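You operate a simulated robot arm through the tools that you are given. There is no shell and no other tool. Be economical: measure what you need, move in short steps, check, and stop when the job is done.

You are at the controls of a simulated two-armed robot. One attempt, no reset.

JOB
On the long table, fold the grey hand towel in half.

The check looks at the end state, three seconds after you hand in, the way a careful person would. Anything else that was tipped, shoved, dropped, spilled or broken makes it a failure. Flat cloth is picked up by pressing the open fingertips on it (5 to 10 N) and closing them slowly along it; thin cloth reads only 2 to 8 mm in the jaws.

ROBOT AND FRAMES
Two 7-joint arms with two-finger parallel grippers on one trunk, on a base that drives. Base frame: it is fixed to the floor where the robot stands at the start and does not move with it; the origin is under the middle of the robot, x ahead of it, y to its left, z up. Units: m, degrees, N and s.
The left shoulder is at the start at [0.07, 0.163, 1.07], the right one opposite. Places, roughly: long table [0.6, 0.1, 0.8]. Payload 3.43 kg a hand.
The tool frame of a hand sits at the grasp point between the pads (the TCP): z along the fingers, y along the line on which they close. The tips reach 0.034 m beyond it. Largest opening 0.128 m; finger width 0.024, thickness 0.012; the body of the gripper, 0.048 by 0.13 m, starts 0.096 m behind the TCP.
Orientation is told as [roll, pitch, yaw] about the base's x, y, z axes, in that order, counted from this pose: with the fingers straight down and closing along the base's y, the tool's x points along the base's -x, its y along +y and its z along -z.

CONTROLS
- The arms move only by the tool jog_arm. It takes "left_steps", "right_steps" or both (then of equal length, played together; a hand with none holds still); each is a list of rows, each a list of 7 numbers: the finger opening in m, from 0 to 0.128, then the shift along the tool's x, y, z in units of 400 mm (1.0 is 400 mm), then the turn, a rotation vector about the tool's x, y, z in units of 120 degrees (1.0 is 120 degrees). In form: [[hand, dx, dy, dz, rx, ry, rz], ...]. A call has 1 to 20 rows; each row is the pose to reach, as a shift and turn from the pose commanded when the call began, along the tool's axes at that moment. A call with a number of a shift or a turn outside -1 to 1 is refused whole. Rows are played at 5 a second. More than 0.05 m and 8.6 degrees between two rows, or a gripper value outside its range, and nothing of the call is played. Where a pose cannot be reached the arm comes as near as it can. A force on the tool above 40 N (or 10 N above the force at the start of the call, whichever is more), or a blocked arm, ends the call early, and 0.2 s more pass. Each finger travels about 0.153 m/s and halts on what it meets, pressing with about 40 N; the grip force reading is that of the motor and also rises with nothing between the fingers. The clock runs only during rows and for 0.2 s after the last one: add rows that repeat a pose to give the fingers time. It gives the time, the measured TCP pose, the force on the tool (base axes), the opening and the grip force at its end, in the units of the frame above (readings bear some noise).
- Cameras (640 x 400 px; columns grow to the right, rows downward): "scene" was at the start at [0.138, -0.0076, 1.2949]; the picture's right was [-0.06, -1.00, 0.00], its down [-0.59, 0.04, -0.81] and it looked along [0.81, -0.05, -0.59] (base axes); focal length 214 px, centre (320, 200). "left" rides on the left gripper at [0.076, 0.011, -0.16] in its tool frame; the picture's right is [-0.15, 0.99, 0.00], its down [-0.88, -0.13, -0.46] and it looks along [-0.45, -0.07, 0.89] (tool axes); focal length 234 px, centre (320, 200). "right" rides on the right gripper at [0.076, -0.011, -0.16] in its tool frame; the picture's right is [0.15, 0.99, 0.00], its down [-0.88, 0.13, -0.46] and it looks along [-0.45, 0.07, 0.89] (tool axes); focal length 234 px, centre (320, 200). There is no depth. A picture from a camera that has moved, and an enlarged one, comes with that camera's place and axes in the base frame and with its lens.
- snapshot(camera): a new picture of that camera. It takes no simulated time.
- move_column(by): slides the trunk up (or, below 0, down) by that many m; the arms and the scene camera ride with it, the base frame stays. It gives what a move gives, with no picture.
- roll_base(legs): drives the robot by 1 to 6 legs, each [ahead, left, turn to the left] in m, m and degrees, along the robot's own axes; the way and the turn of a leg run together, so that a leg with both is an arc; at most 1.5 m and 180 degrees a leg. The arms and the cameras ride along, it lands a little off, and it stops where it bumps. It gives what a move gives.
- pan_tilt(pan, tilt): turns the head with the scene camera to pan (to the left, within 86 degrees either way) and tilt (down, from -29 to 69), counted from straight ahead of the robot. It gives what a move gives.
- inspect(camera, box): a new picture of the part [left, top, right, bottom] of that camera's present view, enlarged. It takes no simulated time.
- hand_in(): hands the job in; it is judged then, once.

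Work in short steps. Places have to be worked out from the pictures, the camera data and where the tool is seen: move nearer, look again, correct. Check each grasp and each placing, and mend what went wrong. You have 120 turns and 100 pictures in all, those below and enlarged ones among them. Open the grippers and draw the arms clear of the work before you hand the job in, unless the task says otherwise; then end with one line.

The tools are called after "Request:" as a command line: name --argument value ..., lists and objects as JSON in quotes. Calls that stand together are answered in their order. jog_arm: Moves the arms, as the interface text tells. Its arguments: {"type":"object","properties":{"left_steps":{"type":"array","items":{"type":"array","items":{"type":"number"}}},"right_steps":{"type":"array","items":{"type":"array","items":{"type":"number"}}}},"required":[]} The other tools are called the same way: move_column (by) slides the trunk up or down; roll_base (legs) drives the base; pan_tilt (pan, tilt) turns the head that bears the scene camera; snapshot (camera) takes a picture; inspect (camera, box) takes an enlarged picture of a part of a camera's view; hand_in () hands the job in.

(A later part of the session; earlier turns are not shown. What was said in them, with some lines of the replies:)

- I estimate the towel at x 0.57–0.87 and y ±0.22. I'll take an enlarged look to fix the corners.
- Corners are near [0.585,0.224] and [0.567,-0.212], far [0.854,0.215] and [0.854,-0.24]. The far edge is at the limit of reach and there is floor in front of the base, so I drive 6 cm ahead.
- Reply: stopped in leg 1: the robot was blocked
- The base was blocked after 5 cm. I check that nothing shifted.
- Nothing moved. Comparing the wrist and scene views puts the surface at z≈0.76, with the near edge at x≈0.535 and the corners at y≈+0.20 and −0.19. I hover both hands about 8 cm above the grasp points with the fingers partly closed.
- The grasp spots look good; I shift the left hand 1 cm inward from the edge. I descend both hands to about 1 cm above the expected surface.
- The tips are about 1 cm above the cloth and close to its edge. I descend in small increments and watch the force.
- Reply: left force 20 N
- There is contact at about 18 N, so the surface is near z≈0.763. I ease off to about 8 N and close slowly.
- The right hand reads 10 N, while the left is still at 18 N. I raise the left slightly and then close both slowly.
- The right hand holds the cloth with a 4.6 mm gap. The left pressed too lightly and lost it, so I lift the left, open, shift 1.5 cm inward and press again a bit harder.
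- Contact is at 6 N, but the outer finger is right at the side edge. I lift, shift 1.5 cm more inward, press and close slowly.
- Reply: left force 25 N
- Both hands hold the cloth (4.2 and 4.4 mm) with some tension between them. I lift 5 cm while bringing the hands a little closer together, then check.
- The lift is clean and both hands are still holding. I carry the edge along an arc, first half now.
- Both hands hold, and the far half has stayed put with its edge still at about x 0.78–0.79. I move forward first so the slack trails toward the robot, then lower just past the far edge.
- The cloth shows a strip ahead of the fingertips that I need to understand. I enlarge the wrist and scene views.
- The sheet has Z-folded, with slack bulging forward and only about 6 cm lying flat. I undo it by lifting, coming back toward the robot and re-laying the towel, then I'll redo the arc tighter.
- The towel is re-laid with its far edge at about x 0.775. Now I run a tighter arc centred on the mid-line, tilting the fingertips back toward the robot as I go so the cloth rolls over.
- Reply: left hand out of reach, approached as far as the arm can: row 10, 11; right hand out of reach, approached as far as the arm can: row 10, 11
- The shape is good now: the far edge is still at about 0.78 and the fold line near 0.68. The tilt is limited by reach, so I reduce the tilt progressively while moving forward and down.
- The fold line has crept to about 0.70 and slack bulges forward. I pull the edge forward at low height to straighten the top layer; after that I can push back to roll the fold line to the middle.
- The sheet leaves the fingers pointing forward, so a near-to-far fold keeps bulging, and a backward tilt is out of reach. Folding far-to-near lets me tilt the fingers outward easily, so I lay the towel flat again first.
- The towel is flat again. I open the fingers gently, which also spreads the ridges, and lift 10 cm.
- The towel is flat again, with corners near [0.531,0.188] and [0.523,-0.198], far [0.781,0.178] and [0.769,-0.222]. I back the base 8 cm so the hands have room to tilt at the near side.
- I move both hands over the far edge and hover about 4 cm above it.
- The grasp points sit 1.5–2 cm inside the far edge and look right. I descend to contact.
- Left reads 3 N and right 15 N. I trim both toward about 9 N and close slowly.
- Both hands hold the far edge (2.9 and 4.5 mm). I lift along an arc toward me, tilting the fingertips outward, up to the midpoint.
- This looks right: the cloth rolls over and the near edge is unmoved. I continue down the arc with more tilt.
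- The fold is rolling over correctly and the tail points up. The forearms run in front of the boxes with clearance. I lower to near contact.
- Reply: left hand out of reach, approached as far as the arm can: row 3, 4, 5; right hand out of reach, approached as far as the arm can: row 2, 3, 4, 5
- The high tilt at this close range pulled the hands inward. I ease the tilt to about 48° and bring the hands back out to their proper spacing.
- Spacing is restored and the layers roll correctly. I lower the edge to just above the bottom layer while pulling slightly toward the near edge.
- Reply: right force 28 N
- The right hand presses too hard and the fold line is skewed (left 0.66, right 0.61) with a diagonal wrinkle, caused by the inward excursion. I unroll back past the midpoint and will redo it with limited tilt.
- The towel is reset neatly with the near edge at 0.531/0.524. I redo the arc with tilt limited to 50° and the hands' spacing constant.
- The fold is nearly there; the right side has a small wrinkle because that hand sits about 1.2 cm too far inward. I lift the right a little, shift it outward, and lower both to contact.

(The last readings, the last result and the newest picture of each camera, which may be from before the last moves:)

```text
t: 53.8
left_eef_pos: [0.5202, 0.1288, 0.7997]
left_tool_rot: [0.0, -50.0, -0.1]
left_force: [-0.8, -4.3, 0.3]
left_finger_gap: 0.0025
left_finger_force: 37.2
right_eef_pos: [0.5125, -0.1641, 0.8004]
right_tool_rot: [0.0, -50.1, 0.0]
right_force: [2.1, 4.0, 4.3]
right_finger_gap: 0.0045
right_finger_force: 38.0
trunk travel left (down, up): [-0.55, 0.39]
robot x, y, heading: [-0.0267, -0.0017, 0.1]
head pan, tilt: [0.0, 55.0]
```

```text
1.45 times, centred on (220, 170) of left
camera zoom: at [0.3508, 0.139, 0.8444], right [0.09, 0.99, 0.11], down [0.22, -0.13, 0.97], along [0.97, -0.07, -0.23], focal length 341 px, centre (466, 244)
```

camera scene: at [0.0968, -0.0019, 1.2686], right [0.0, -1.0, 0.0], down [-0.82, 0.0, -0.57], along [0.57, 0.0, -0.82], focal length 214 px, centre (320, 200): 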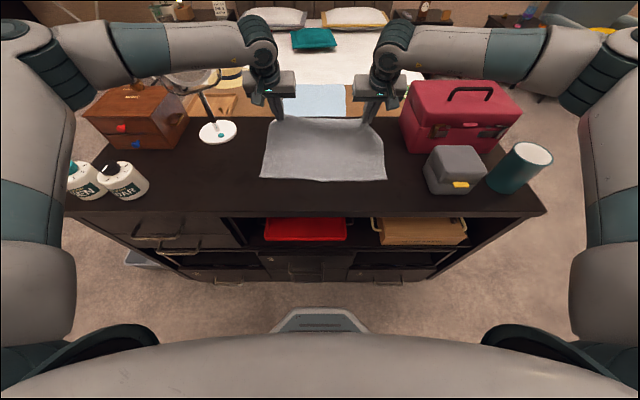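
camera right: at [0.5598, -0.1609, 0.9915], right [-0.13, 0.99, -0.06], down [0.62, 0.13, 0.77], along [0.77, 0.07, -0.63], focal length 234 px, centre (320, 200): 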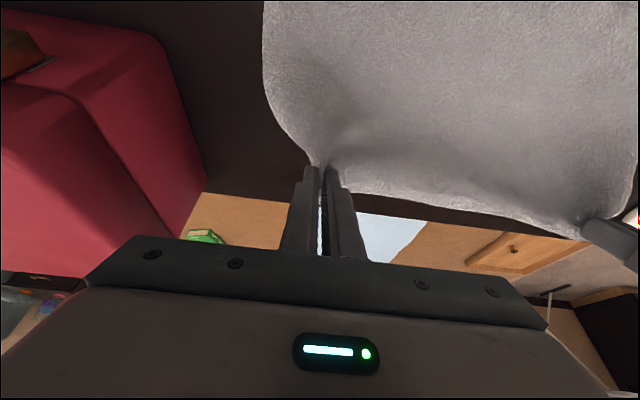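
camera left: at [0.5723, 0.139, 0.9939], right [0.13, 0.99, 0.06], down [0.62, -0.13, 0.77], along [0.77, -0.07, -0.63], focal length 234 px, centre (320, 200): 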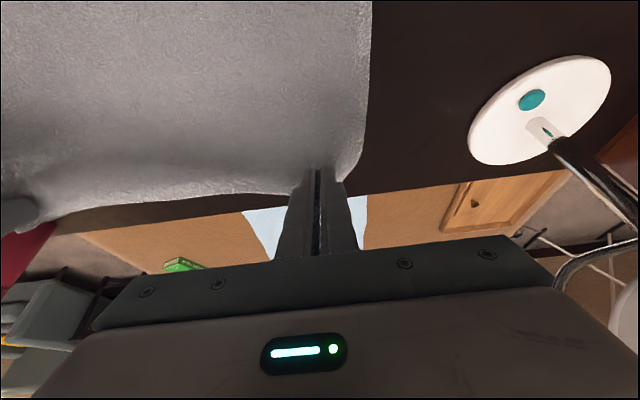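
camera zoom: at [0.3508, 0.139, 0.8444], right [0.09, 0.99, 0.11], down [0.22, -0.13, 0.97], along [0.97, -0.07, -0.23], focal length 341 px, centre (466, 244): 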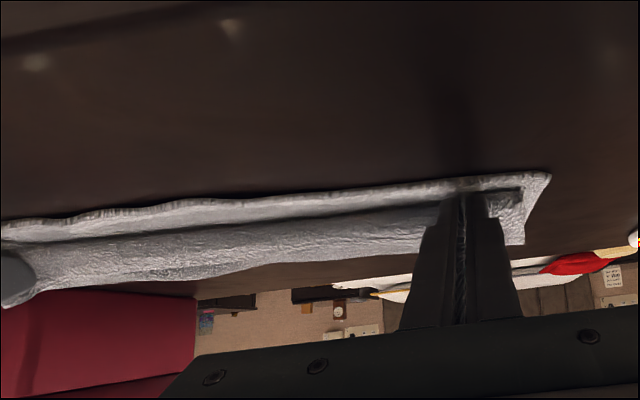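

Both edges now lie over the near strip. I release gently, back the hands out along the fingers, and look.

Request:
jog_arm --left_steps '[[0.01, 0, 0, 0, 0, 0, 0], [0.02, 0, 0, 0, 0, 0, 0], [0.03, 0, 0, 0, 0, 0, 0], [0.04, 0, 0, 0, 0, 0, 0], [0.04, 0, 0, -0.03, 0, 0, 0], [0.04, -0.02, 0, -0.08, 0, 0, 0], [0.04, -0.1, 0, -0.12, 0, 0.04, 0], [0.04, -0.2, 0, -0.14, 0, 0.08, 0], [0.04, -0.3, 0, -0.16, 0, 0.12, 0]]' --right_steps '[[0.01, 0, 0, 0, 0, 0, 0], [0.02, 0, 0, 0, 0, 0, 0], [0.03, 0, 0, 0, 0, 0, 0], [0.04, 0, 0, 0, 0, 0, 0], [0.04, 0, 0, -0.03, 0, 0, 0], [0.04, -0.02, 0, -0.08, 0, 0, 0], [0.04, -0.1, 0, -0.12, 0, 0.04, 0], [0.04, -0.2, 0, -0.14, 0, 0.08, 0], [0.04, -0.3, 0, -0.16, 0, 0.12, 0]]'

Request:
inspect --camera "scene" --box '[220, 110, 420, 235]'

Request:
snapshot --camera "right"

Request:
snapshot --camera "left"

```text
t: 55.8
left_eef_pos: [0.5514, 0.1281, 0.9335]
left_tool_rot: [0.0, -35.3, 0.1]
left_force: [0.3, -0.7, -0.6]
left_finger_gap: 0.0399
left_finger_force: 0.0
right_eef_pos: [0.5442, -0.1646, 0.9339]
right_tool_rot: [0.0, -35.4, 0.1]
right_force: [-0.1, -0.6, 0.0]
right_finger_gap: 0.04
right_finger_force: 0.1
right hand out of reach, approached as far as the arm can: row 5, 6, 7
trunk travel left (down, up): [-0.55, 0.39]
robot x, y, heading: [-0.0238, -0.0002, 0.3]
head pan, tilt: [0.0, 55.0]
```

```text
3.20 times, centred on (320, 172) of scene
camera zoom: at [0.0983, -0.0018, 1.2682], right [0.0, -1.0, 0.0], down [-0.82, 0.0, -0.57], along [0.57, 0.0, -0.82], focal length 686 px, centre (320, 288)
```

zoom: 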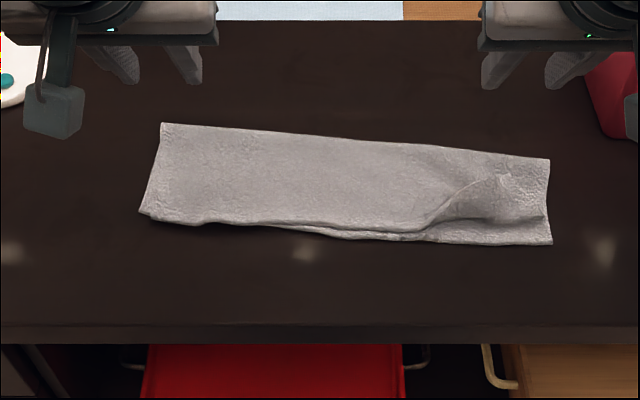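

```text
33 pictures are left
camera right: at [0.3889, -0.1746, 1.0208], right [-0.12, 0.99, -0.09], down [0.45, 0.13, 0.88], along [0.88, 0.07, -0.46], focal length 234 px, centre (320, 200)
```

right: 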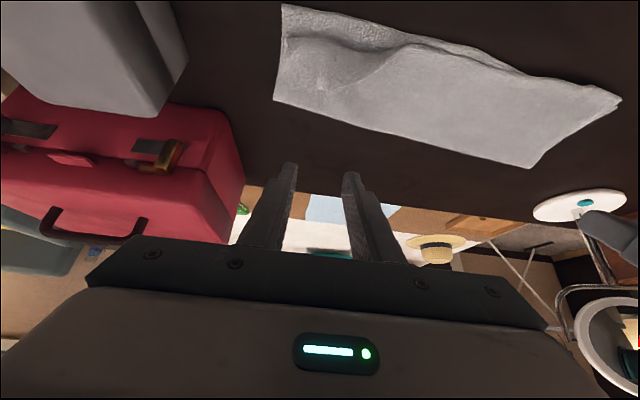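

```text
32 pictures are left
camera left: at [0.3972, 0.1396, 1.0189], right [0.12, 0.99, 0.08], down [0.45, -0.13, 0.88], along [0.88, -0.07, -0.46], focal length 234 px, centre (320, 200)
```

left: 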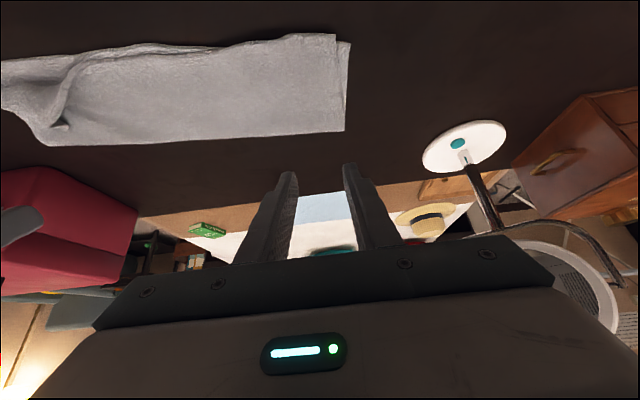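

The left and middle are folded well, while the top-right corner is rumpled. I look closer.

Request:
inspect --camera "right" --box '[260, 0, 460, 125]'

Request:
inspect --camera "scene" --box '[330, 145, 410, 195]'

```text
3.20 times, centred on (360, 62) of right
camera zoom: at [0.3889, -0.1746, 1.0208], right [-0.12, 0.99, -0.09], down [0.45, 0.13, 0.88], along [0.88, 0.07, -0.46], focal length 749 px, centre (192, 640)
```

zoom: 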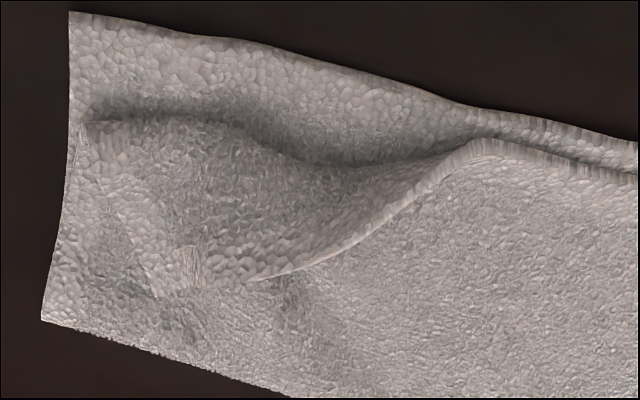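

```text
8.00 times, centred on (370, 170) of scene
camera zoom: at [0.0983, -0.0018, 1.2682], right [0.0, -1.0, 0.0], down [-0.82, 0.0, -0.57], along [0.57, 0.0, -0.82], focal length 1716 px, centre (-80, 440)
```

zoom: 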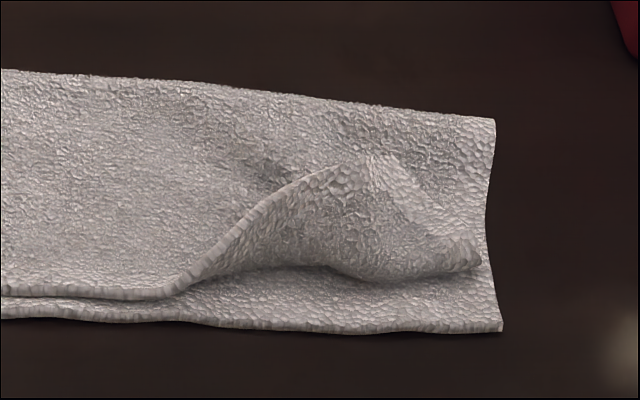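

The top-right corner flap is folded back on itself, with its tip at about [0.566,-0.178] and its crease near x 0.514. I bring the right hand over the flap, fingers vertical, 4 cm above it.

Request:
jog_arm --right_steps '[[0.03, 0.0, 0, 0.01, 0, 0.06, 0], [0.03, 0.03, -0.002, 0.05, 0, 0.12, 0], [0.03, 0.06, -0.005, 0.09, 0, 0.18, 0], [0.03, 0.08, -0.0085, 0.12, 0, 0.24, 0], [0.03, 0.103, -0.0085, 0.154, 0, 0.295, 0], [0.03, 0.103, -0.0085, 0.154, 0, 0.295, 0]]'

Request:
snapshot --camera "right"

```text
t: 57.2
left_eef_pos: [0.551, 0.1305, 0.9332]
left_tool_rot: [-0.1, -35.5, 0.0]
left_force: [-0.1, -0.4, 0.3]
left_finger_gap: 0.0399
left_finger_force: 0.2
right_eef_pos: [0.5434, -0.1686, 0.86]
right_tool_rot: [0.0, 0.0, 0.0]
right_force: [0.1, -0.4, -0.1]
right_finger_gap: 0.0299
right_finger_force: 0.0
trunk travel left (down, up): [-0.55, 0.39]
robot x, y, heading: [-0.025, 0.002, 0.1]
head pan, tilt: [0.0, 55.0]
```

```text
29 pictures are left
camera right: at [0.4674, -0.1791, 1.0191], right [-0.15, 0.99, 0.0], down [0.88, 0.13, 0.46], along [0.45, 0.07, -0.89], focal length 234 px, centre (320, 200)
```

right: 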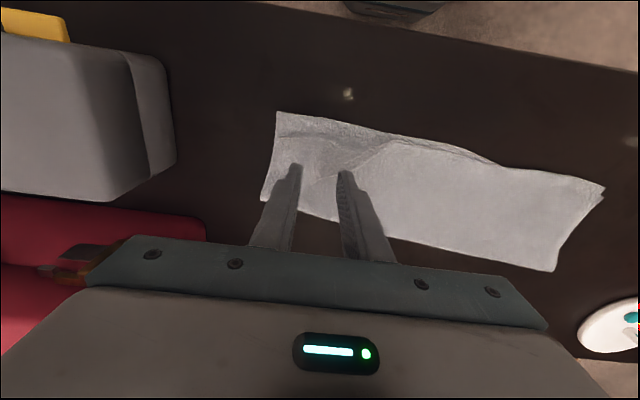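

Request:
inspect --camera "right" --box '[250, 100, 410, 225]'

```text
3.20 times, centred on (330, 162) of right
camera zoom: at [0.4674, -0.1791, 1.0191], right [-0.15, 0.99, 0.0], down [0.88, 0.13, 0.46], along [0.45, 0.07, -0.89], focal length 749 px, centre (288, 320)
```

zoom: 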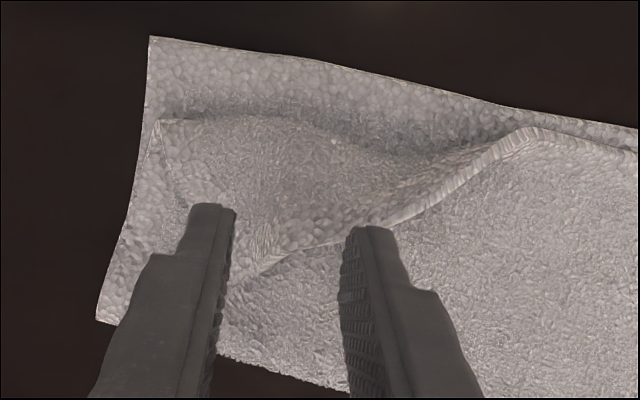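

The flap spans roughly (0.577,-0.181), (0.526,-0.213), (0.548,-0.138). I centre on [0.556,-0.173] and come down to about 1 cm above it.

Request:
jog_arm --right_steps '[[0.026, -0.03, -0.01, 0.03, 0, 0, 0], [0.026, -0.03, -0.01, 0.09, 0, 0, 0], [0.026, -0.03, -0.01, 0.115, 0, 0, 0], [0.026, -0.03, -0.01, 0.125, 0, 0, 0], [0.026, -0.03, -0.01, 0.13, 0, 0, 0]]'

Request:
inspect --camera "right" --box '[230, 80, 430, 230]'

```text
t: 58.4
left_eef_pos: [0.551, 0.1286, 0.9346]
left_tool_rot: [-0.1, -35.5, 0.0]
left_force: [-0.3, -0.6, -0.4]
left_finger_gap: 0.0398
left_finger_force: 0.1
right_eef_pos: [0.5549, -0.1711, 0.8061]
right_tool_rot: [0.0, 0.0, 0.0]
right_force: [-0.5, 0.4, 1.3]
right_finger_gap: 0.0259
right_finger_force: 0.0
trunk travel left (down, up): [-0.55, 0.39]
robot x, y, heading: [-0.0249, 0.0023, -0.3]
head pan, tilt: [0.0, 55.0]
```

```text
2.67 times, centred on (330, 155) of right
camera zoom: at [0.4779, -0.1818, 0.9658], right [-0.15, 0.99, 0.0], down [0.88, 0.13, 0.46], along [0.45, 0.07, -0.89], focal length 624 px, centre (293, 320)
```

zoom: 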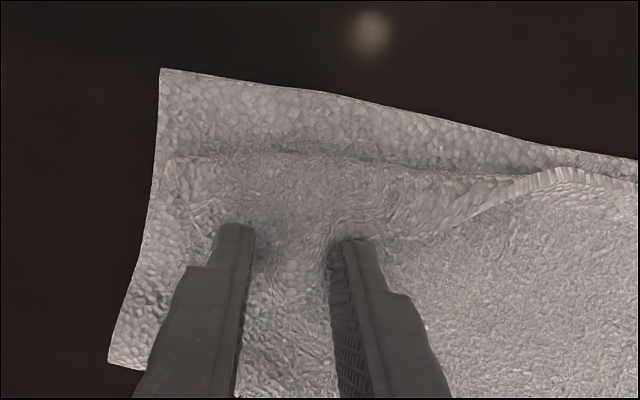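

There is light contact at 1.3 N. I press about 3 mm further and close slowly.

Request:
jog_arm --right_steps '[[0.026, 0, 0, 0.008, 0, 0, 0], [0.026, 0, 0, 0.01, 0, 0, 0], [0.022, 0, 0, 0.01, 0, 0, 0], [0.018, 0, 0, 0.01, 0, 0, 0], [0.014, 0, 0, 0.01, 0, 0, 0], [0.01, 0, 0, 0.01, 0, 0, 0], [0.006, 0, 0, 0.01, 0, 0, 0], [0.002, 0, 0, 0.01, 0, 0, 0], [0, 0, 0, 0.01, 0, 0, 0], [0, 0, 0, 0.01, 0, 0, 0], [0, 0, 0, 0, 0, 0, 0], [0, 0, 0, -0.05, 0, 0, 0], [0, 0, 0, -0.05, 0, 0, 0]]'

Request:
snapshot --camera "right"

Request:
inspect --camera "scene" --box '[250, 120, 410, 220]'

```text
t: 61.2
left_eef_pos: [0.5513, 0.1288, 0.9328]
left_tool_rot: [0.0, -35.5, 0.0]
left_force: [0.1, 0.2, -0.2]
left_finger_gap: 0.04
left_finger_force: 0.1
right_eef_pos: [0.5546, -0.1725, 0.8272]
right_tool_rot: [0.0, -0.1, 0.0]
right_force: [-0.4, 0.2, 0.9]
right_finger_gap: 0.0058
right_finger_force: 39.5
trunk travel left (down, up): [-0.55, 0.39]
robot x, y, heading: [-0.0228, -0.0012, -0.0]
head pan, tilt: [0.0, 55.0]
```

```text
26 pictures are left
camera right: at [0.4793, -0.1832, 0.9863], right [-0.15, 0.99, 0.0], down [0.88, 0.13, 0.46], along [0.45, 0.07, -0.89], focal length 234 px, centre (320, 200)
```

right: 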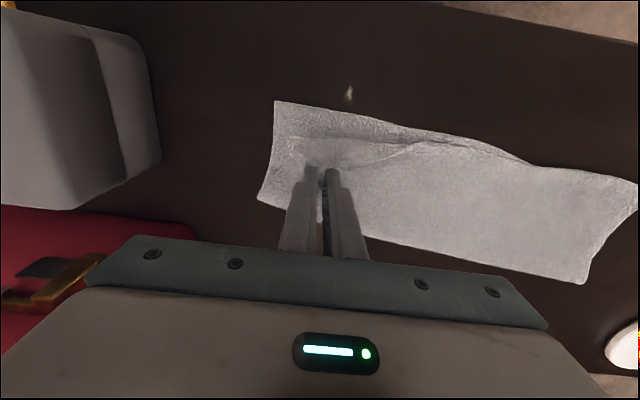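

```text
4.00 times, centred on (330, 170) of scene
camera zoom: at [0.0988, -0.0021, 1.2683], right [0.0, -1.0, 0.0], down [-0.82, 0.0, -0.57], along [0.57, 0.0, -0.82], focal length 858 px, centre (280, 320)
```

zoom: 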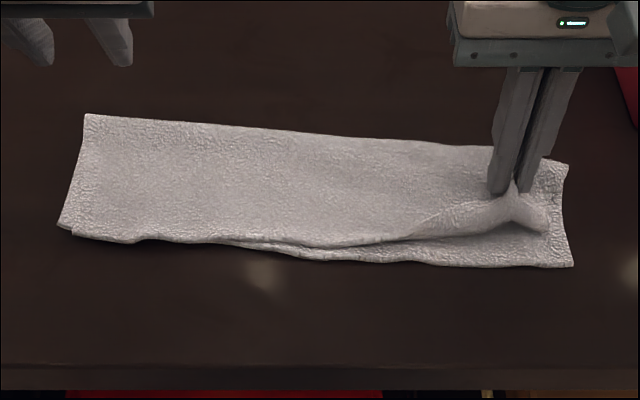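

It gripped 5.8 mm. I lift 4 cm more while drifting toward the near side to see whether only the flap comes.

Request:
jog_arm --right_steps '[[0, 0.02, 0, -0.04, 0, 0, 0], [0, 0.04, 0, -0.07, 0, 0, 0], [0, 0.06, 0, -0.09, 0, 0, 0], [0, 0.06, 0, -0.09, 0, 0, 0]]'

Request:
inspect --camera "right" --box '[230, 60, 470, 220]'

Request:
inspect --camera "scene" --box '[250, 120, 410, 220]'

```text
t: 62.2
left_eef_pos: [0.5515, 0.129, 0.9324]
left_tool_rot: [0.0, -35.4, 0.0]
left_force: [-0.5, -0.7, -0.3]
left_finger_gap: 0.0398
left_finger_force: 0.1
right_eef_pos: [0.5308, -0.1708, 0.8615]
right_tool_rot: [0.0, -0.2, 0.0]
right_force: [0.0, -0.5, 0.5]
right_finger_gap: 0.0057
right_finger_force: 40.1
trunk travel left (down, up): [-0.55, 0.39]
robot x, y, heading: [-0.0263, -0.001, 0.1]
head pan, tilt: [0.0, 55.0]
```

```text
2.50 times, centred on (350, 140) of right
camera zoom: at [0.4547, -0.1819, 1.0222], right [-0.15, 0.99, 0.0], down [0.88, 0.13, 0.46], along [0.45, 0.07, -0.89], focal length 585 px, centre (245, 350)
```

zoom: 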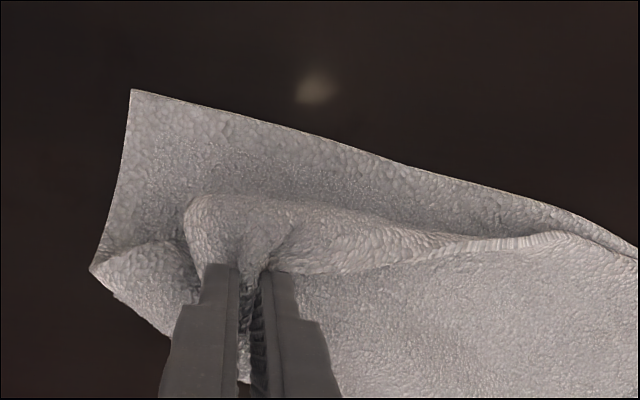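

```text
4.00 times, centred on (330, 170) of scene
camera zoom: at [0.0987, -0.002, 1.2683], right [0.0, -1.0, 0.0], down [-0.82, 0.0, -0.57], along [0.57, 0.0, -0.82], focal length 858 px, centre (280, 320)
```

zoom: 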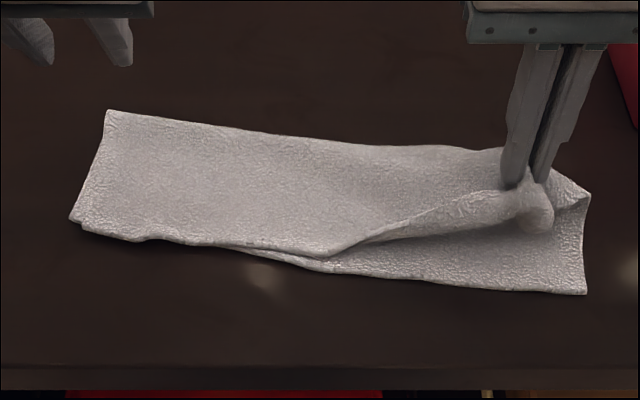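

The flap is coming up. I carry it toward the near side and outward, slightly beyond the target, to unfold it.

Request:
jog_arm --right_steps '[[0, 0.03, -0.02, -0.01, 0, -0.05, 0], [0, 0.06, -0.04, -0.01, 0, -0.1, 0], [0, 0.09, -0.06, 0, 0, -0.15, 0], [0, 0.12, -0.075, 0.02, 0, -0.2, 0], [0, 0.12, -0.075, 0.02, 0, -0.2, 0]]'

Request:
inspect --camera "right" --box '[230, 60, 470, 220]'

Request:
inspect --camera "scene" --box '[250, 120, 410, 220]'

```text
t: 63.4
left_eef_pos: [0.5521, 0.1295, 0.9324]
left_tool_rot: [-0.1, -35.5, 0.0]
left_force: [-0.1, 0.2, -0.5]
left_finger_gap: 0.0398
left_finger_force: 0.2
right_eef_pos: [0.4849, -0.1999, 0.854]
right_tool_rot: [0.0, -24.2, 0.0]
right_force: [0.2, 1.1, -0.6]
right_finger_gap: 0.0059
right_finger_force: 40.4
trunk travel left (down, up): [-0.55, 0.39]
robot x, y, heading: [-0.0216, 0.0024, 0.3]
head pan, tilt: [0.0, 55.0]
```

```text
2.50 times, centred on (350, 140) of right
camera zoom: at [0.3492, -0.2106, 0.9695], right [-0.13, 0.99, -0.06], down [0.62, 0.13, 0.78], along [0.78, 0.07, -0.63], focal length 585 px, centre (245, 350)
```

zoom: 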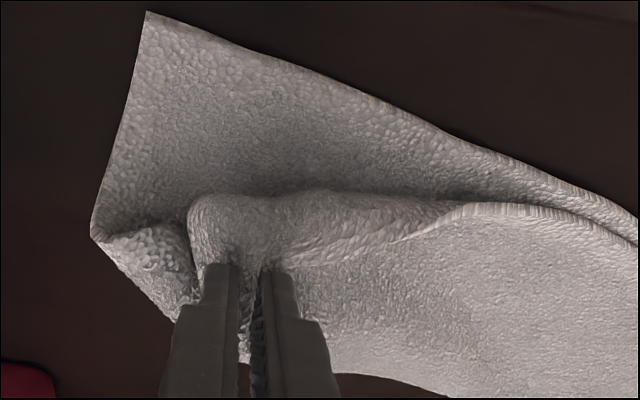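

```text
4.00 times, centred on (330, 170) of scene
camera zoom: at [0.0987, -0.0017, 1.2683], right [0.0, -1.0, 0.0], down [-0.82, 0.0, -0.57], along [0.57, 0.0, -0.82], focal length 858 px, centre (280, 320)
```

zoom: 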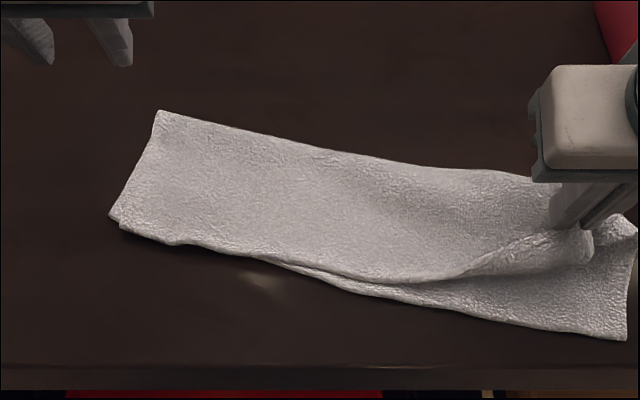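

The pinch took the flap plus the layer beneath, so the towel only turned on the table, which is harmless. The left flap sprang open by itself on release, so I lift a little and open quickly here to let this one spring too.

Request:
jog_arm --right_steps '[[0, 0, 0, -0.04, 0, 0, 0], [0, 0.03, 0, -0.07, 0, 0, 0], [0.06, 0.06, 0, -0.08, 0, 0, 0], [0.08, 0.06, 0, -0.1, 0, 0, 0], [0.08, 0, 0, -0.2, 0, 0, 0], [0.08, -0.08, 0, -0.3, 0, 0, 0], [0.08, -0.08, 0, -0.3, 0, 0, 0]]'

Request:
inspect --camera "scene" --box '[250, 110, 442, 230]'

```text
refused: row 6 steps farther than a row can; nothing moved
```

```text
3.33 times, centred on (346, 170) of scene
camera zoom: at [0.0987, -0.0017, 1.2683], right [0.0, -1.0, 0.0], down [-0.82, 0.0, -0.57], along [0.57, 0.0, -0.82], focal length 715 px, centre (233, 300)
```

zoom: 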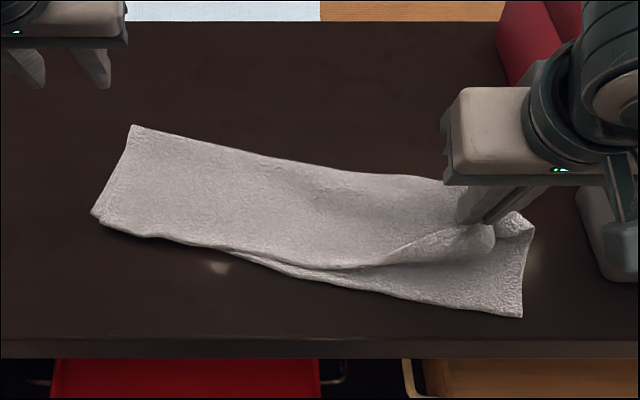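

The last rows stepped too far and nothing moved. I repeat with smaller steps, and bring the towel back a little from the near side as I lift.

Request:
jog_arm --right_steps '[[0, 0, 0.01, -0.04, 0, 0, 0], [0, 0.02, 0.02, -0.07, 0, 0, 0], [0.06, 0.03, 0.02, -0.08, 0, 0, 0], [0.08, 0.03, 0.02, -0.1, 0, 0, 0], [0.08, 0, 0.02, -0.17, 0, 0, 0], [0.08, -0.05, 0.02, -0.24, 0, 0, 0], [0.08, -0.08, 0.02, -0.3, 0, 0, 0], [0.08, -0.08, 0.02, -0.3, 0, 0, 0]]'

Request:
inspect --camera "scene" --box '[250, 110, 442, 230]'

```text
t: 65.2
left_eef_pos: [0.5512, 0.129, 0.9337]
left_tool_rot: [0.0, -35.5, -0.1]
left_force: [-0.3, 0.6, -0.4]
left_finger_gap: 0.04
left_finger_force: 0.2
right_eef_pos: [0.4639, -0.1939, 0.979]
right_tool_rot: [0.0, -24.0, 0.0]
right_force: [0.1, -0.6, -0.5]
right_finger_gap: 0.0799
right_finger_force: 0.0
trunk travel left (down, up): [-0.55, 0.39]
robot x, y, heading: [-0.0217, -0.0008, 0.0]
head pan, tilt: [0.0, 55.0]
```

```text
3.33 times, centred on (346, 170) of scene
camera zoom: at [0.0986, -0.0022, 1.2683], right [0.0, -1.0, 0.0], down [-0.82, 0.0, -0.57], along [0.57, 0.0, -0.82], focal length 715 px, centre (233, 300)
```

zoom: 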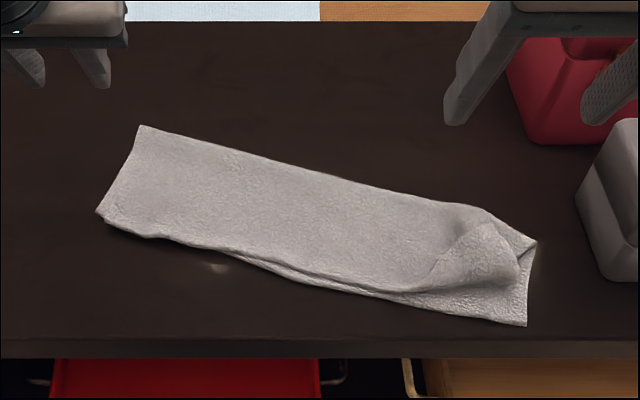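

The flap is now smaller and sits closer to the near corner. I zoom in on it.

Request:
inspect --camera "scene" --box '[360, 165, 424, 213]'

Request:
snapshot --camera "right"

```text
8.33 times, centred on (392, 189) of scene
camera zoom: at [0.0986, -0.0022, 1.2683], right [0.0, -1.0, 0.0], down [-0.82, 0.0, -0.57], along [0.57, 0.0, -0.82], focal length 1787 px, centre (-280, 292)
```

zoom: 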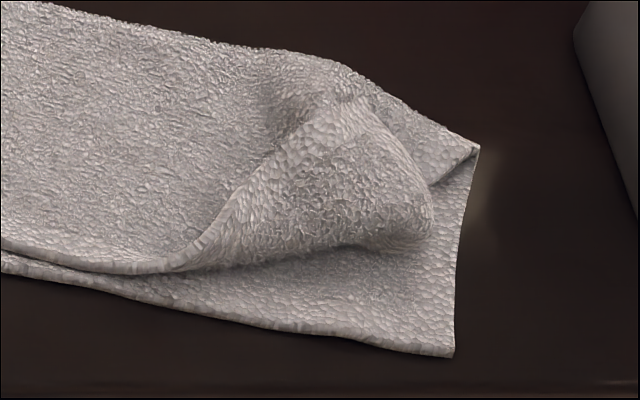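

```text
17 pictures are left
camera right: at [0.3289, -0.2038, 1.0933], right [-0.13, 0.99, -0.06], down [0.62, 0.13, 0.78], along [0.77, 0.07, -0.63], focal length 234 px, centre (320, 200)
```

right: 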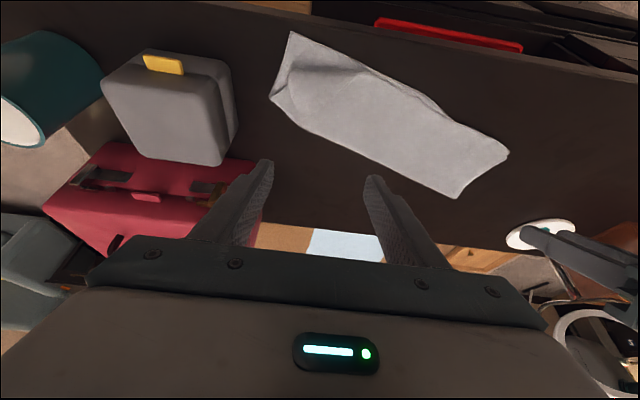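

The flap stands as a raised dome with its free edge toward +x, its tip near [0.52,-0.23]. I'll press the towel down with the left hand and scoop under the flap's free edge with the right hand's closed fingers tilted toward me. First I position both hands.

Request:
jog_arm --left_steps '[[0.04, 0.01, -0.025, 0.03, 0, 0.04, 0], [0.04, 0.03, -0.05, 0.06, 0, 0.08, 0], [0.04, 0.05, -0.075, 0.1, 0, 0.12, 0], [0.04, 0.07, -0.1, 0.14, 0, 0.16, 0], [0.04, 0.09, -0.125, 0.175, 0, 0.2, 0], [0.04, 0.11, -0.15, 0.215, 0, 0.24, 0], [0.04, 0.13, -0.175, 0.25, 0, 0.28, 0], [0.04, 0.1465, -0.1975, 0.288, 0, 0.296, 0], [0.04, 0.1465, -0.1975, 0.288, 0, 0.296, 0]]' --right_steps '[[0.06, -0.01, -0.006, 0.05, 0, 0.056, 0], [0.04, -0.02, -0.013, 0.1, 0, 0.112, 0], [0.02, -0.03, -0.02, 0.15, 0, 0.168, 0], [0, -0.04, -0.026, 0.2, 0, 0.225, 0], [0, -0.05, -0.033, 0.26, 0, 0.281, 0], [0, -0.06, -0.04, 0.31, 0, 0.337, 0], [0, -0.07, -0.046, 0.36, 0, 0.394, 0], [0, -0.0825, -0.0525, 0.417, 0, 0.45, 0], [0, -0.0825, -0.0525, 0.417, 0, 0.45, 0]]'

Request:
inspect --camera "scene" --box '[250, 110, 442, 230]'

```text
t: 67.2
left_eef_pos: [0.5677, 0.051, 0.8027]
left_tool_rot: [0.0, 0.1, 0.0]
left_force: [-0.2, -0.2, 0.8]
left_finger_gap: 0.0399
left_finger_force: 0.2
right_eef_pos: [0.5609, -0.2146, 0.8396]
right_tool_rot: [0.0, 29.8, 0.0]
right_force: [0.6, -0.2, -0.5]
right_finger_gap: 0.0003
right_finger_force: 33.2
trunk travel left (down, up): [-0.55, 0.39]
robot x, y, heading: [-0.0213, -0.0031, 0.1]
head pan, tilt: [0.0, 55.0]
```

```text
3.33 times, centred on (346, 170) of scene
camera zoom: at [0.0976, -0.0021, 1.2685], right [0.0, -1.0, 0.0], down [-0.82, 0.0, -0.57], along [0.57, 0.0, -0.82], focal length 715 px, centre (233, 300)
```

zoom: 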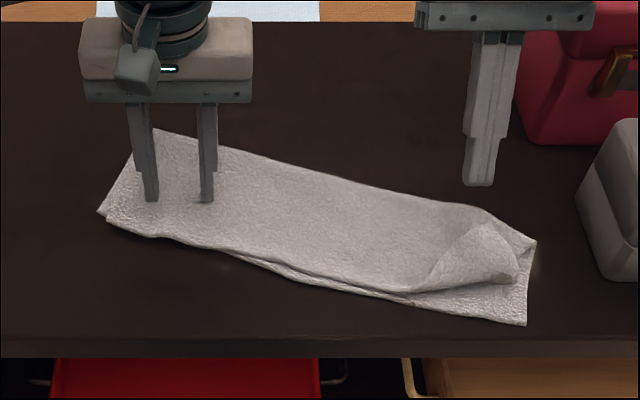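

The left hand is at contact. I press it lightly and lower the right fingertips onto the top layer just behind the flap tip.

Request:
jog_arm --left_steps '[[0.04, 0, 0, 0.006, 0, 0, 0], [0.04, 0, 0, 0.01, 0, 0, 0], [0.04, 0, 0, 0.01, 0, 0, 0], [0.04, 0, 0, 0.01, 0, 0, 0]]' --right_steps '[[0, -0.015, -0.005, 0.035, 0, 0, 0], [0, -0.03, -0.01, 0.065, 0, 0, 0], [0, -0.036, -0.01, 0.078, 0, 0, 0], [0, -0.0385, -0.01, 0.082, 0, 0, 0]]'

Request:
inspect --camera "scene" --box '[346, 150, 426, 210]'

```text
t: 68.2
left_eef_pos: [0.5684, 0.0499, 0.8003]
left_tool_rot: [0.1, 0.0, 0.0]
left_force: [-1.4, 0.3, 8.3]
left_finger_gap: 0.04
left_finger_force: 0.1
right_eef_pos: [0.5575, -0.2184, 0.8033]
right_tool_rot: [0.0, 29.9, -0.1]
right_force: [0.0, 0.4, 1.2]
right_finger_gap: 0.0001
right_finger_force: 33.4
trunk travel left (down, up): [-0.55, 0.39]
robot x, y, heading: [-0.0237, 0.0038, 0.0]
head pan, tilt: [0.0, 55.0]
```

```text
6.67 times, centred on (386, 180) of scene
camera zoom: at [0.0975, -0.0021, 1.2685], right [0.0, -1.0, 0.0], down [-0.82, 0.0, -0.57], along [0.57, 0.0, -0.82], focal length 1430 px, centre (-120, 333)
```

zoom: 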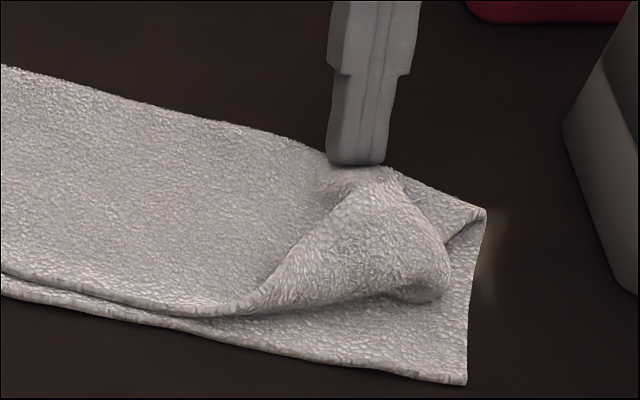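

The fingertip sits right behind the flap tip with light contact. I sweep toward the near edge, rising slightly, to flip the flap over.

Request:
jog_arm --right_steps '[[0, 0.022, -0.003, 0.013, 0, 0, 0], [0, 0.043, -0.006, 0.025, 0, 0, 0], [0, 0.066, -0.01, 0.036, 0, 0, 0], [0, 0.089, -0.013, 0.046, 0, 0, 0], [0, 0.113, -0.016, 0.054, 0, 0, 0], [0, 0.1375, -0.02, 0.062, 0, 0, 0], [0, 0.163, -0.022, 0.068, 0, 0, 0], [0, 0.188, -0.025, 0.074, 0, 0, 0]]'

Request:
inspect --camera "scene" --box '[330, 145, 426, 217]'

```text
t: 70.0
left_eef_pos: [0.5693, 0.0508, 0.8006]
left_tool_rot: [-0.1, 0.1, 0.0]
left_force: [-1.4, 0.1, 8.7]
left_finger_gap: 0.0398
left_finger_force: 0.0
right_eef_pos: [0.4753, -0.2286, 0.8153]
right_tool_rot: [-0.1, 29.9, 0.1]
right_force: [0.2, 0.3, -0.3]
right_finger_gap: 0.0
right_finger_force: 32.8
trunk travel left (down, up): [-0.55, 0.39]
robot x, y, heading: [-0.0238, 0.0004, 0.2]
head pan, tilt: [0.0, 55.0]
```

```text
5.56 times, centred on (378, 181) of scene
camera zoom: at [0.0974, -0.0023, 1.2685], right [0.0, -1.0, 0.0], down [-0.82, 0.0, -0.57], along [0.57, 0.0, -0.82], focal length 1192 px, centre (-2, 306)
```

zoom: 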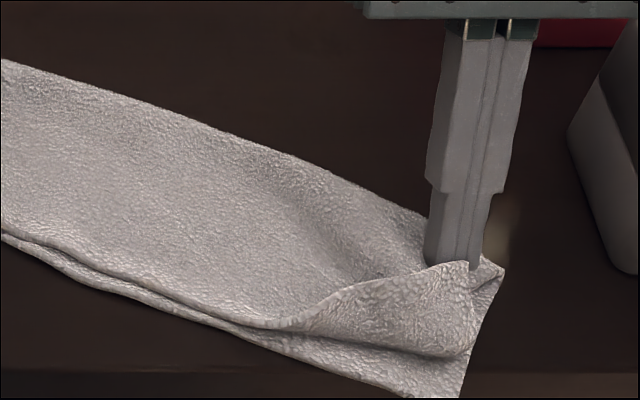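

It works: the flap is riding up in front of the finger. I continue toward the near side, rising, to tip it over, then lift away.

Request:
jog_arm --right_steps '[[0, 0.03, -0.005, 0.0, 0, 0, 0], [0, 0.06, -0.01, 0.0, 0, 0, 0], [0, 0.09, -0.012, 0.003, 0, 0, 0], [0, 0.12, -0.015, 0.01, 0, 0, 0], [0, 0.14, -0.015, 0.03, 0, 0, 0], [0, 0.14, -0.015, 0.03, 0, 0, 0]]'

Request:
inspect --camera "scene" --box '[250, 130, 426, 240]'

```text
t: 71.4
left_eef_pos: [0.568, 0.0506, 0.8002]
left_tool_rot: [0.0, 0.0, 0.0]
left_force: [-1.7, -0.3, 8.5]
left_finger_gap: 0.0398
left_finger_force: 0.1
right_eef_pos: [0.4228, -0.2361, 0.8321]
right_tool_rot: [0.1, 29.9, -0.2]
right_force: [0.5, -1.1, -0.1]
right_finger_gap: 0.0
right_finger_force: 33.4
trunk travel left (down, up): [-0.55, 0.39]
robot x, y, heading: [-0.0227, 0.0012, 0.1]
head pan, tilt: [0.0, 55.0]
```

```text
3.64 times, centred on (338, 185) of scene
camera zoom: at [0.0975, -0.0021, 1.2685], right [0.0, -1.0, 0.0], down [-0.82, 0.0, -0.57], along [0.57, 0.0, -0.82], focal length 780 px, centre (254, 254)
```

zoom: 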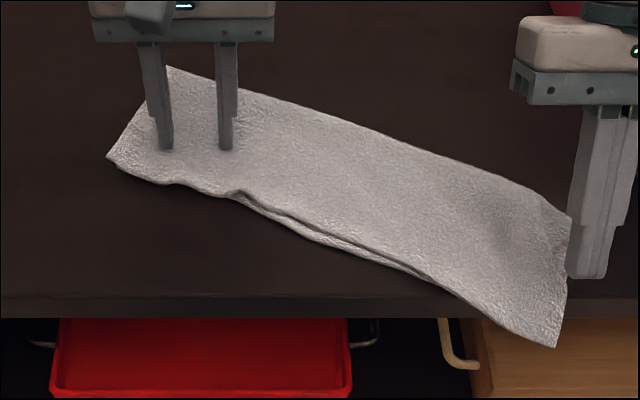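

The flap has flipped and the corner is now flat. The near-right corner overhangs the table's front edge, so I'll slide the folded towel back; first I lift the right hand and hover vertically over its right part.

Request:
jog_arm --right_steps '[[0, 0.044, 0, -0.076, 0, 0, 0], [0, 0.0875, 0, -0.15, 0, 0, 0], [0.02, 0.06, 0.03, -0.152, 0, -0.06, 0], [0.04, 0.03, 0.07, -0.152, 0, -0.12, 0], [0.04, 0, 0.11, -0.151, 0, -0.18, 0], [0.04, -0.03, 0.15, -0.15, 0, -0.24, 0], [0.04, -0.058, 0.178, -0.149, 0, -0.25, 0], [0.04, -0.058, 0.178, -0.149, 0, -0.25, 0]]'

Request:
snapshot --camera "right"

```text
t: 73.2
left_eef_pos: [0.5692, 0.0505, 0.8005]
left_tool_rot: [0.0, -0.1, 0.1]
left_force: [-1.6, 0.0, 9.2]
left_finger_gap: 0.0399
left_finger_force: 0.1
right_eef_pos: [0.4732, -0.1622, 0.8723]
right_tool_rot: [0.0, -0.2, 0.1]
right_force: [-0.1, -0.2, 0.3]
right_finger_gap: 0.0397
right_finger_force: 0.1
trunk travel left (down, up): [-0.55, 0.39]
robot x, y, heading: [-0.0237, -0.0035, -0.1]
head pan, tilt: [0.0, 55.0]
```

```text
12 pictures are left
camera right: at [0.3959, -0.1733, 1.0321], right [-0.15, 0.99, 0.0], down [0.88, 0.13, 0.46], along [0.45, 0.07, -0.89], focal length 234 px, centre (320, 200)
```

right: 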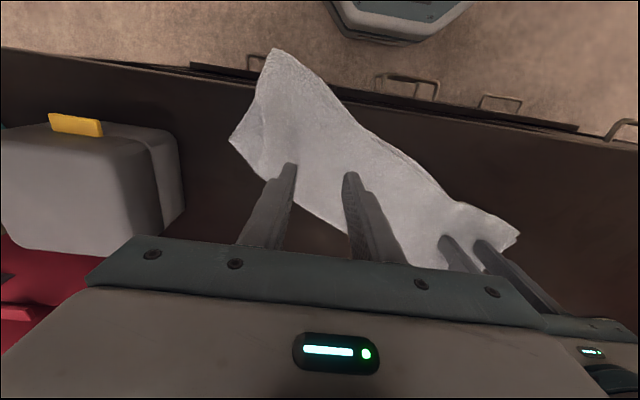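

The fingers are above the cloth. I lower the right hand until it presses lightly.

Request:
jog_arm --right_steps '[[0.04, 0, 0, 0.08, 0, 0, 0], [0.04, 0, 0, 0.15, 0, 0, 0], [0.04, 0, 0, 0.17, 0, 0, 0], [0.04, 0, 0, 0.178, 0, 0, 0], [0.04, 0, 0, 0.178, 0, 0, 0]]'

```text
t: 74.4
left_eef_pos: [0.5675, 0.0501, 0.8005]
left_tool_rot: [0.0, 0.1, 0.1]
left_force: [-1.8, -0.7, 8.2]
left_finger_gap: 0.04
left_finger_force: 0.1
right_eef_pos: [0.4724, -0.1627, 0.8025]
right_tool_rot: [-0.1, -0.2, -0.1]
right_force: [-1.0, 1.1, 1.3]
right_finger_gap: 0.0401
right_finger_force: 0.1
trunk travel left (down, up): [-0.55, 0.39]
robot x, y, heading: [-0.0261, -0.001, -0.0]
head pan, tilt: [0.0, 55.0]
```

Light contact. I press slightly more, then slide both hands to move the towel back onto the table, straightening it as a rigid piece.

Request:
jog_arm --left_steps '[[0.04, 0, 0, 0, 0, 0, 0], [0.04, 0, 0, 0, 0, 0, 0], [0.04, -0.006, 0, 0, 0, 0, -0.016], [0.04, -0.0125, 0, 0, 0, 0, -0.031], [0.04, -0.019, 0, 0, 0, 0, -0.047], [0.04, -0.025, 0, 0, 0, 0, -0.063], [0.04, -0.031, 0, 0, 0, 0, -0.078], [0.04, -0.0375, 0, 0, 0, 0, -0.094], [0.04, -0.044, 0, 0, 0, 0, -0.11], [0.04, -0.05, 0, 0, 0, 0, -0.125], [0.04, -0.05, 0, 0, 0, 0, -0.125]]' --right_steps '[[0.04, 0, 0, 0.005, 0, 0, 0], [0.04, 0, 0, 0.007, 0, 0, 0], [0.04, -0.025, -0.009, 0.007, 0, 0, -0.016], [0.04, -0.05, -0.017, 0.007, 0, 0, -0.031], [0.04, -0.075, -0.024, 0.007, 0, 0, -0.047], [0.04, -0.1, -0.031, 0.007, 0, 0, -0.063], [0.04, -0.125, -0.036, 0.007, 0, 0, -0.078], [0.04, -0.15, -0.04, 0.007, 0, 0, -0.094], [0.04, -0.175, -0.043, 0.007, 0, 0, -0.11], [0.04, -0.2, -0.045, 0.007, 0, 0, -0.125], [0.04, -0.2, -0.045, 0.007, 0, 0, -0.125]]'

Request:
inspect --camera "scene" --box '[240, 115, 432, 235]'

```text
t: 76.8
left_eef_pos: [0.5896, 0.0498, 0.8012]
left_tool_rot: [0.0, -0.1, 15.1]
left_force: [-1.4, 0.6, 5.0]
left_finger_gap: 0.0397
left_finger_force: 0.1
right_eef_pos: [0.553, -0.1827, 0.8006]
right_tool_rot: [0.0, -0.3, 15.0]
right_force: [-3.5, 0.0, 7.7]
right_finger_gap: 0.0398
right_finger_force: 0.1
trunk travel left (down, up): [-0.55, 0.39]
robot x, y, heading: [-0.023, -0.0024, -0.1]
head pan, tilt: [0.0, 55.0]
```

```text
3.33 times, centred on (336, 175) of scene
camera zoom: at [0.0968, -0.0019, 1.2685], right [0.0, -1.0, 0.0], down [-0.82, 0.0, -0.57], along [0.57, 0.0, -0.82], focal length 715 px, centre (267, 283)
```

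zoom: 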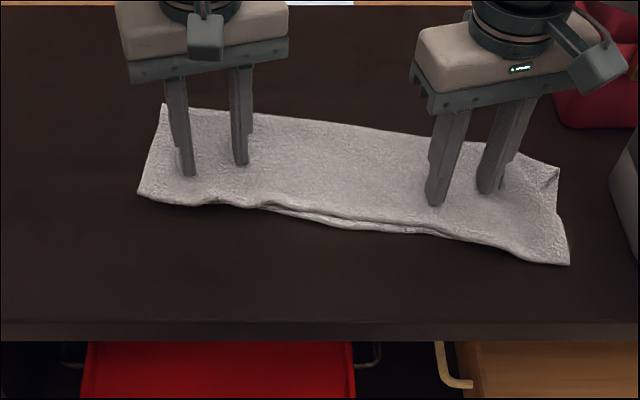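

The towel slid back as one piece and lies straight, fully on the table. I lift both hands straight up and look.

Request:
jog_arm --left_steps '[[0.04, 0, 0, -0.04, 0, 0, 0], [0.04, 0, 0, -0.14, 0, 0, 0], [0.04, 0, 0, -0.25, 0, 0, 0], [0.04, 0, 0, -0.35, 0, 0, 0], [0.04, 0, 0, -0.45, 0, 0, 0]]' --right_steps '[[0.04, 0, 0, -0.04, 0, 0, 0], [0.04, 0, 0, -0.14, 0, 0, 0], [0.04, 0, 0, -0.25, 0, 0, 0], [0.04, 0, 0, -0.35, 0, 0, 0], [0.04, 0, 0, -0.45, 0, 0, 0]]'

Request:
inspect --camera "scene" --box '[240, 115, 432, 235]'

Request:
snapshot --camera "right"

```text
t: 78.0
left_eef_pos: [0.5861, 0.0494, 0.9822]
left_tool_rot: [0.2, -0.1, 14.9]
left_force: [0.1, -0.6, 0.4]
left_finger_gap: 0.0399
left_finger_force: 0.1
right_eef_pos: [0.5531, -0.1801, 0.9795]
right_tool_rot: [-0.1, -0.1, 15.1]
right_force: [-0.9, 0.4, -1.0]
right_finger_gap: 0.0399
right_finger_force: 0.1
trunk travel left (down, up): [-0.55, 0.39]
robot x, y, heading: [-0.0263, 0.0011, 0.2]
head pan, tilt: [0.0, 55.0]
```

```text
3.33 times, centred on (336, 175) of scene
camera zoom: at [0.0973, -0.0019, 1.2683], right [0.0, -1.0, 0.0], down [-0.82, 0.0, -0.57], along [0.57, 0.0, -0.82], focal length 715 px, centre (267, 283)
```

zoom: 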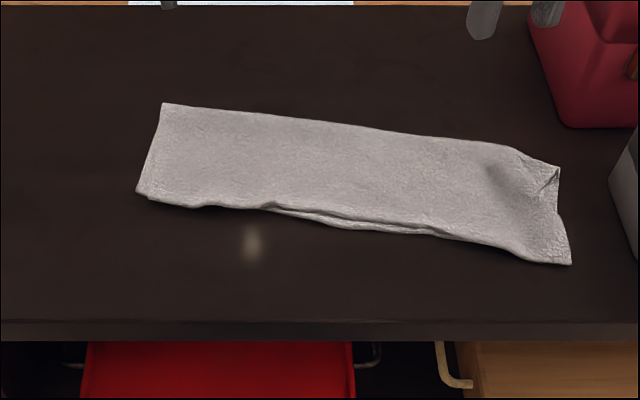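

```text
9 pictures are left
camera right: at [0.4828, -0.2094, 1.1387], right [-0.4, 0.92, 0.0], down [0.82, 0.35, 0.46], along [0.42, 0.18, -0.89], focal length 234 px, centre (320, 200)
```

right: 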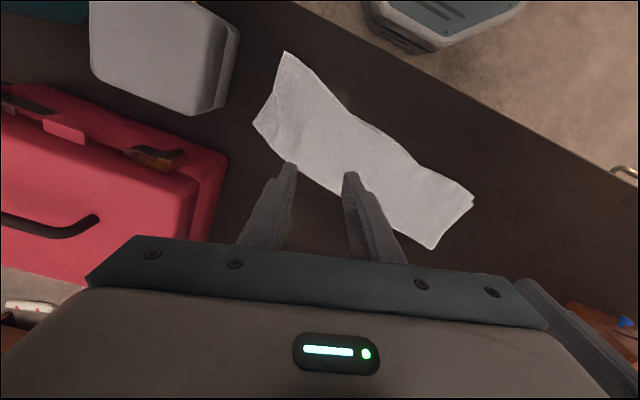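

This is nearly ideal. I take one close look at the right end.

Request:
inspect --camera "scene" --box '[360, 150, 424, 198]'

```text
8.33 times, centred on (392, 174) of scene
camera zoom: at [0.0973, -0.0019, 1.2683], right [0.0, -1.0, 0.0], down [-0.82, 0.0, -0.57], along [0.57, 0.0, -0.82], focal length 1787 px, centre (-280, 417)
```

zoom: 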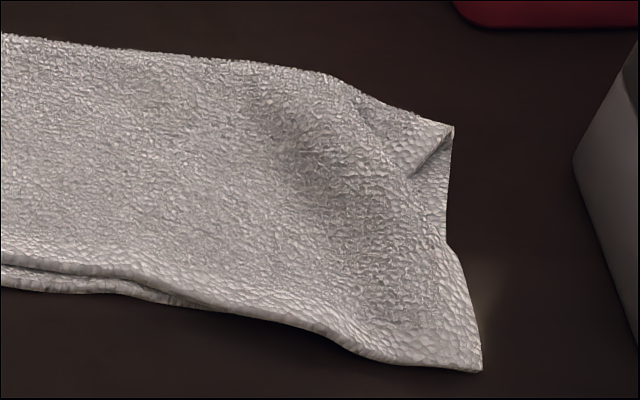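

Both layers' corners coincide at the near edge, with only a slight rumple at the fold end. The hands are open and 20 cm above; I raise them a bit and back the base off to clear the work.

Request:
jog_arm --left_steps '[[0.06, 0, 0, -0.06, 0, 0, 0], [0.08, 0, 0, -0.12, 0, 0, 0]]' --right_steps '[[0.06, 0, 0, -0.06, 0, 0, 0], [0.08, 0, 0, -0.12, 0, 0, 0]]'

Request:
roll_base --legs '[[-0.2, 0, 0]]'

Request:
pan_tilt --pan 0 --tilt 42

Request:
snapshot --camera "scene"

```text
t: 78.6
left_eef_pos: [0.5858, 0.0497, 1.0292]
left_tool_rot: [0.0, 0.0, 15.0]
left_force: [-0.2, 0.2, 0.9]
left_finger_gap: 0.08
left_finger_force: 0.0
right_eef_pos: [0.553, -0.1806, 1.0243]
right_tool_rot: [-0.1, -0.1, 15.0]
right_force: [-0.6, -0.1, 0.3]
right_finger_gap: 0.0803
right_finger_force: 0.0
trunk travel left (down, up): [-0.55, 0.39]
robot x, y, heading: [-0.0279, 0.0019, 0.1]
head pan, tilt: [0.0, 55.0]
```

```text
t: 80.2
left_eef_pos: [0.39, 0.0479, 1.0294]
left_tool_rot: [0.0, -0.1, 15.1]
left_force: [-0.8, 0.0, -0.1]
left_finger_gap: 0.0799
left_finger_force: 0.1
right_eef_pos: [0.3556, -0.1808, 1.0257]
right_tool_rot: [-0.1, -0.1, 14.8]
right_force: [-0.9, -0.4, 0.7]
right_finger_gap: 0.0803
right_finger_force: 0.1
trunk travel left (down, up): [-0.55, 0.39]
robot x, y, heading: [-0.2228, 0.001, -0.2]
head pan, tilt: [0.0, 55.0]
```

```text
t: 81.0
left_eef_pos: [0.3917, 0.0481, 1.0284]
left_tool_rot: [0.1, 0.0, 15.0]
left_force: [-1.2, 1.0, -0.2]
left_finger_gap: 0.0799
left_finger_force: 0.0
right_eef_pos: [0.3571, -0.1814, 1.0256]
right_tool_rot: [0.0, 0.0, 14.9]
right_force: [-0.7, -0.7, -0.1]
right_finger_gap: 0.0804
right_finger_force: 0.0
trunk travel left (down, up): [-0.55, 0.39]
robot x, y, heading: [-0.2195, -0.001, -0.2]
head pan, tilt: [0.0, 42.0]
```

```text
7 pictures are left
camera scene: at [-0.0861, -0.0021, 1.286], right [0.0, -1.0, 0.0], down [-0.67, 0.0, -0.74], along [0.74, 0.0, -0.67], focal length 214 px, centre (320, 200)
```

scene: 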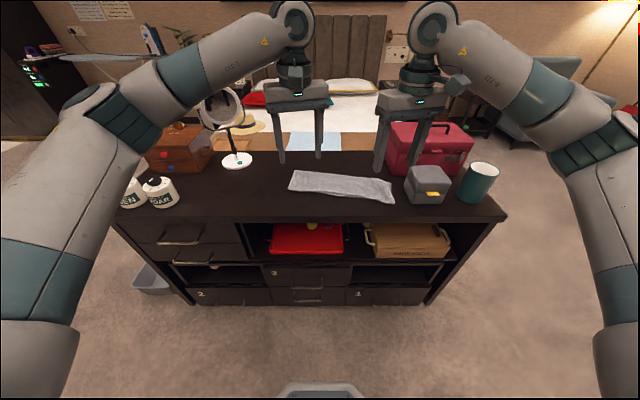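

The towel lies folded in half on the table, all the other objects are in place, and the arms are clear. I hand in.

Request:
hand_in

```text
The job is handed in.
```

The grey hand towel is folded in half on the long table, turned slightly, with a small rumple at the right end of the fold; the final picture shows nothing else on the table moved.
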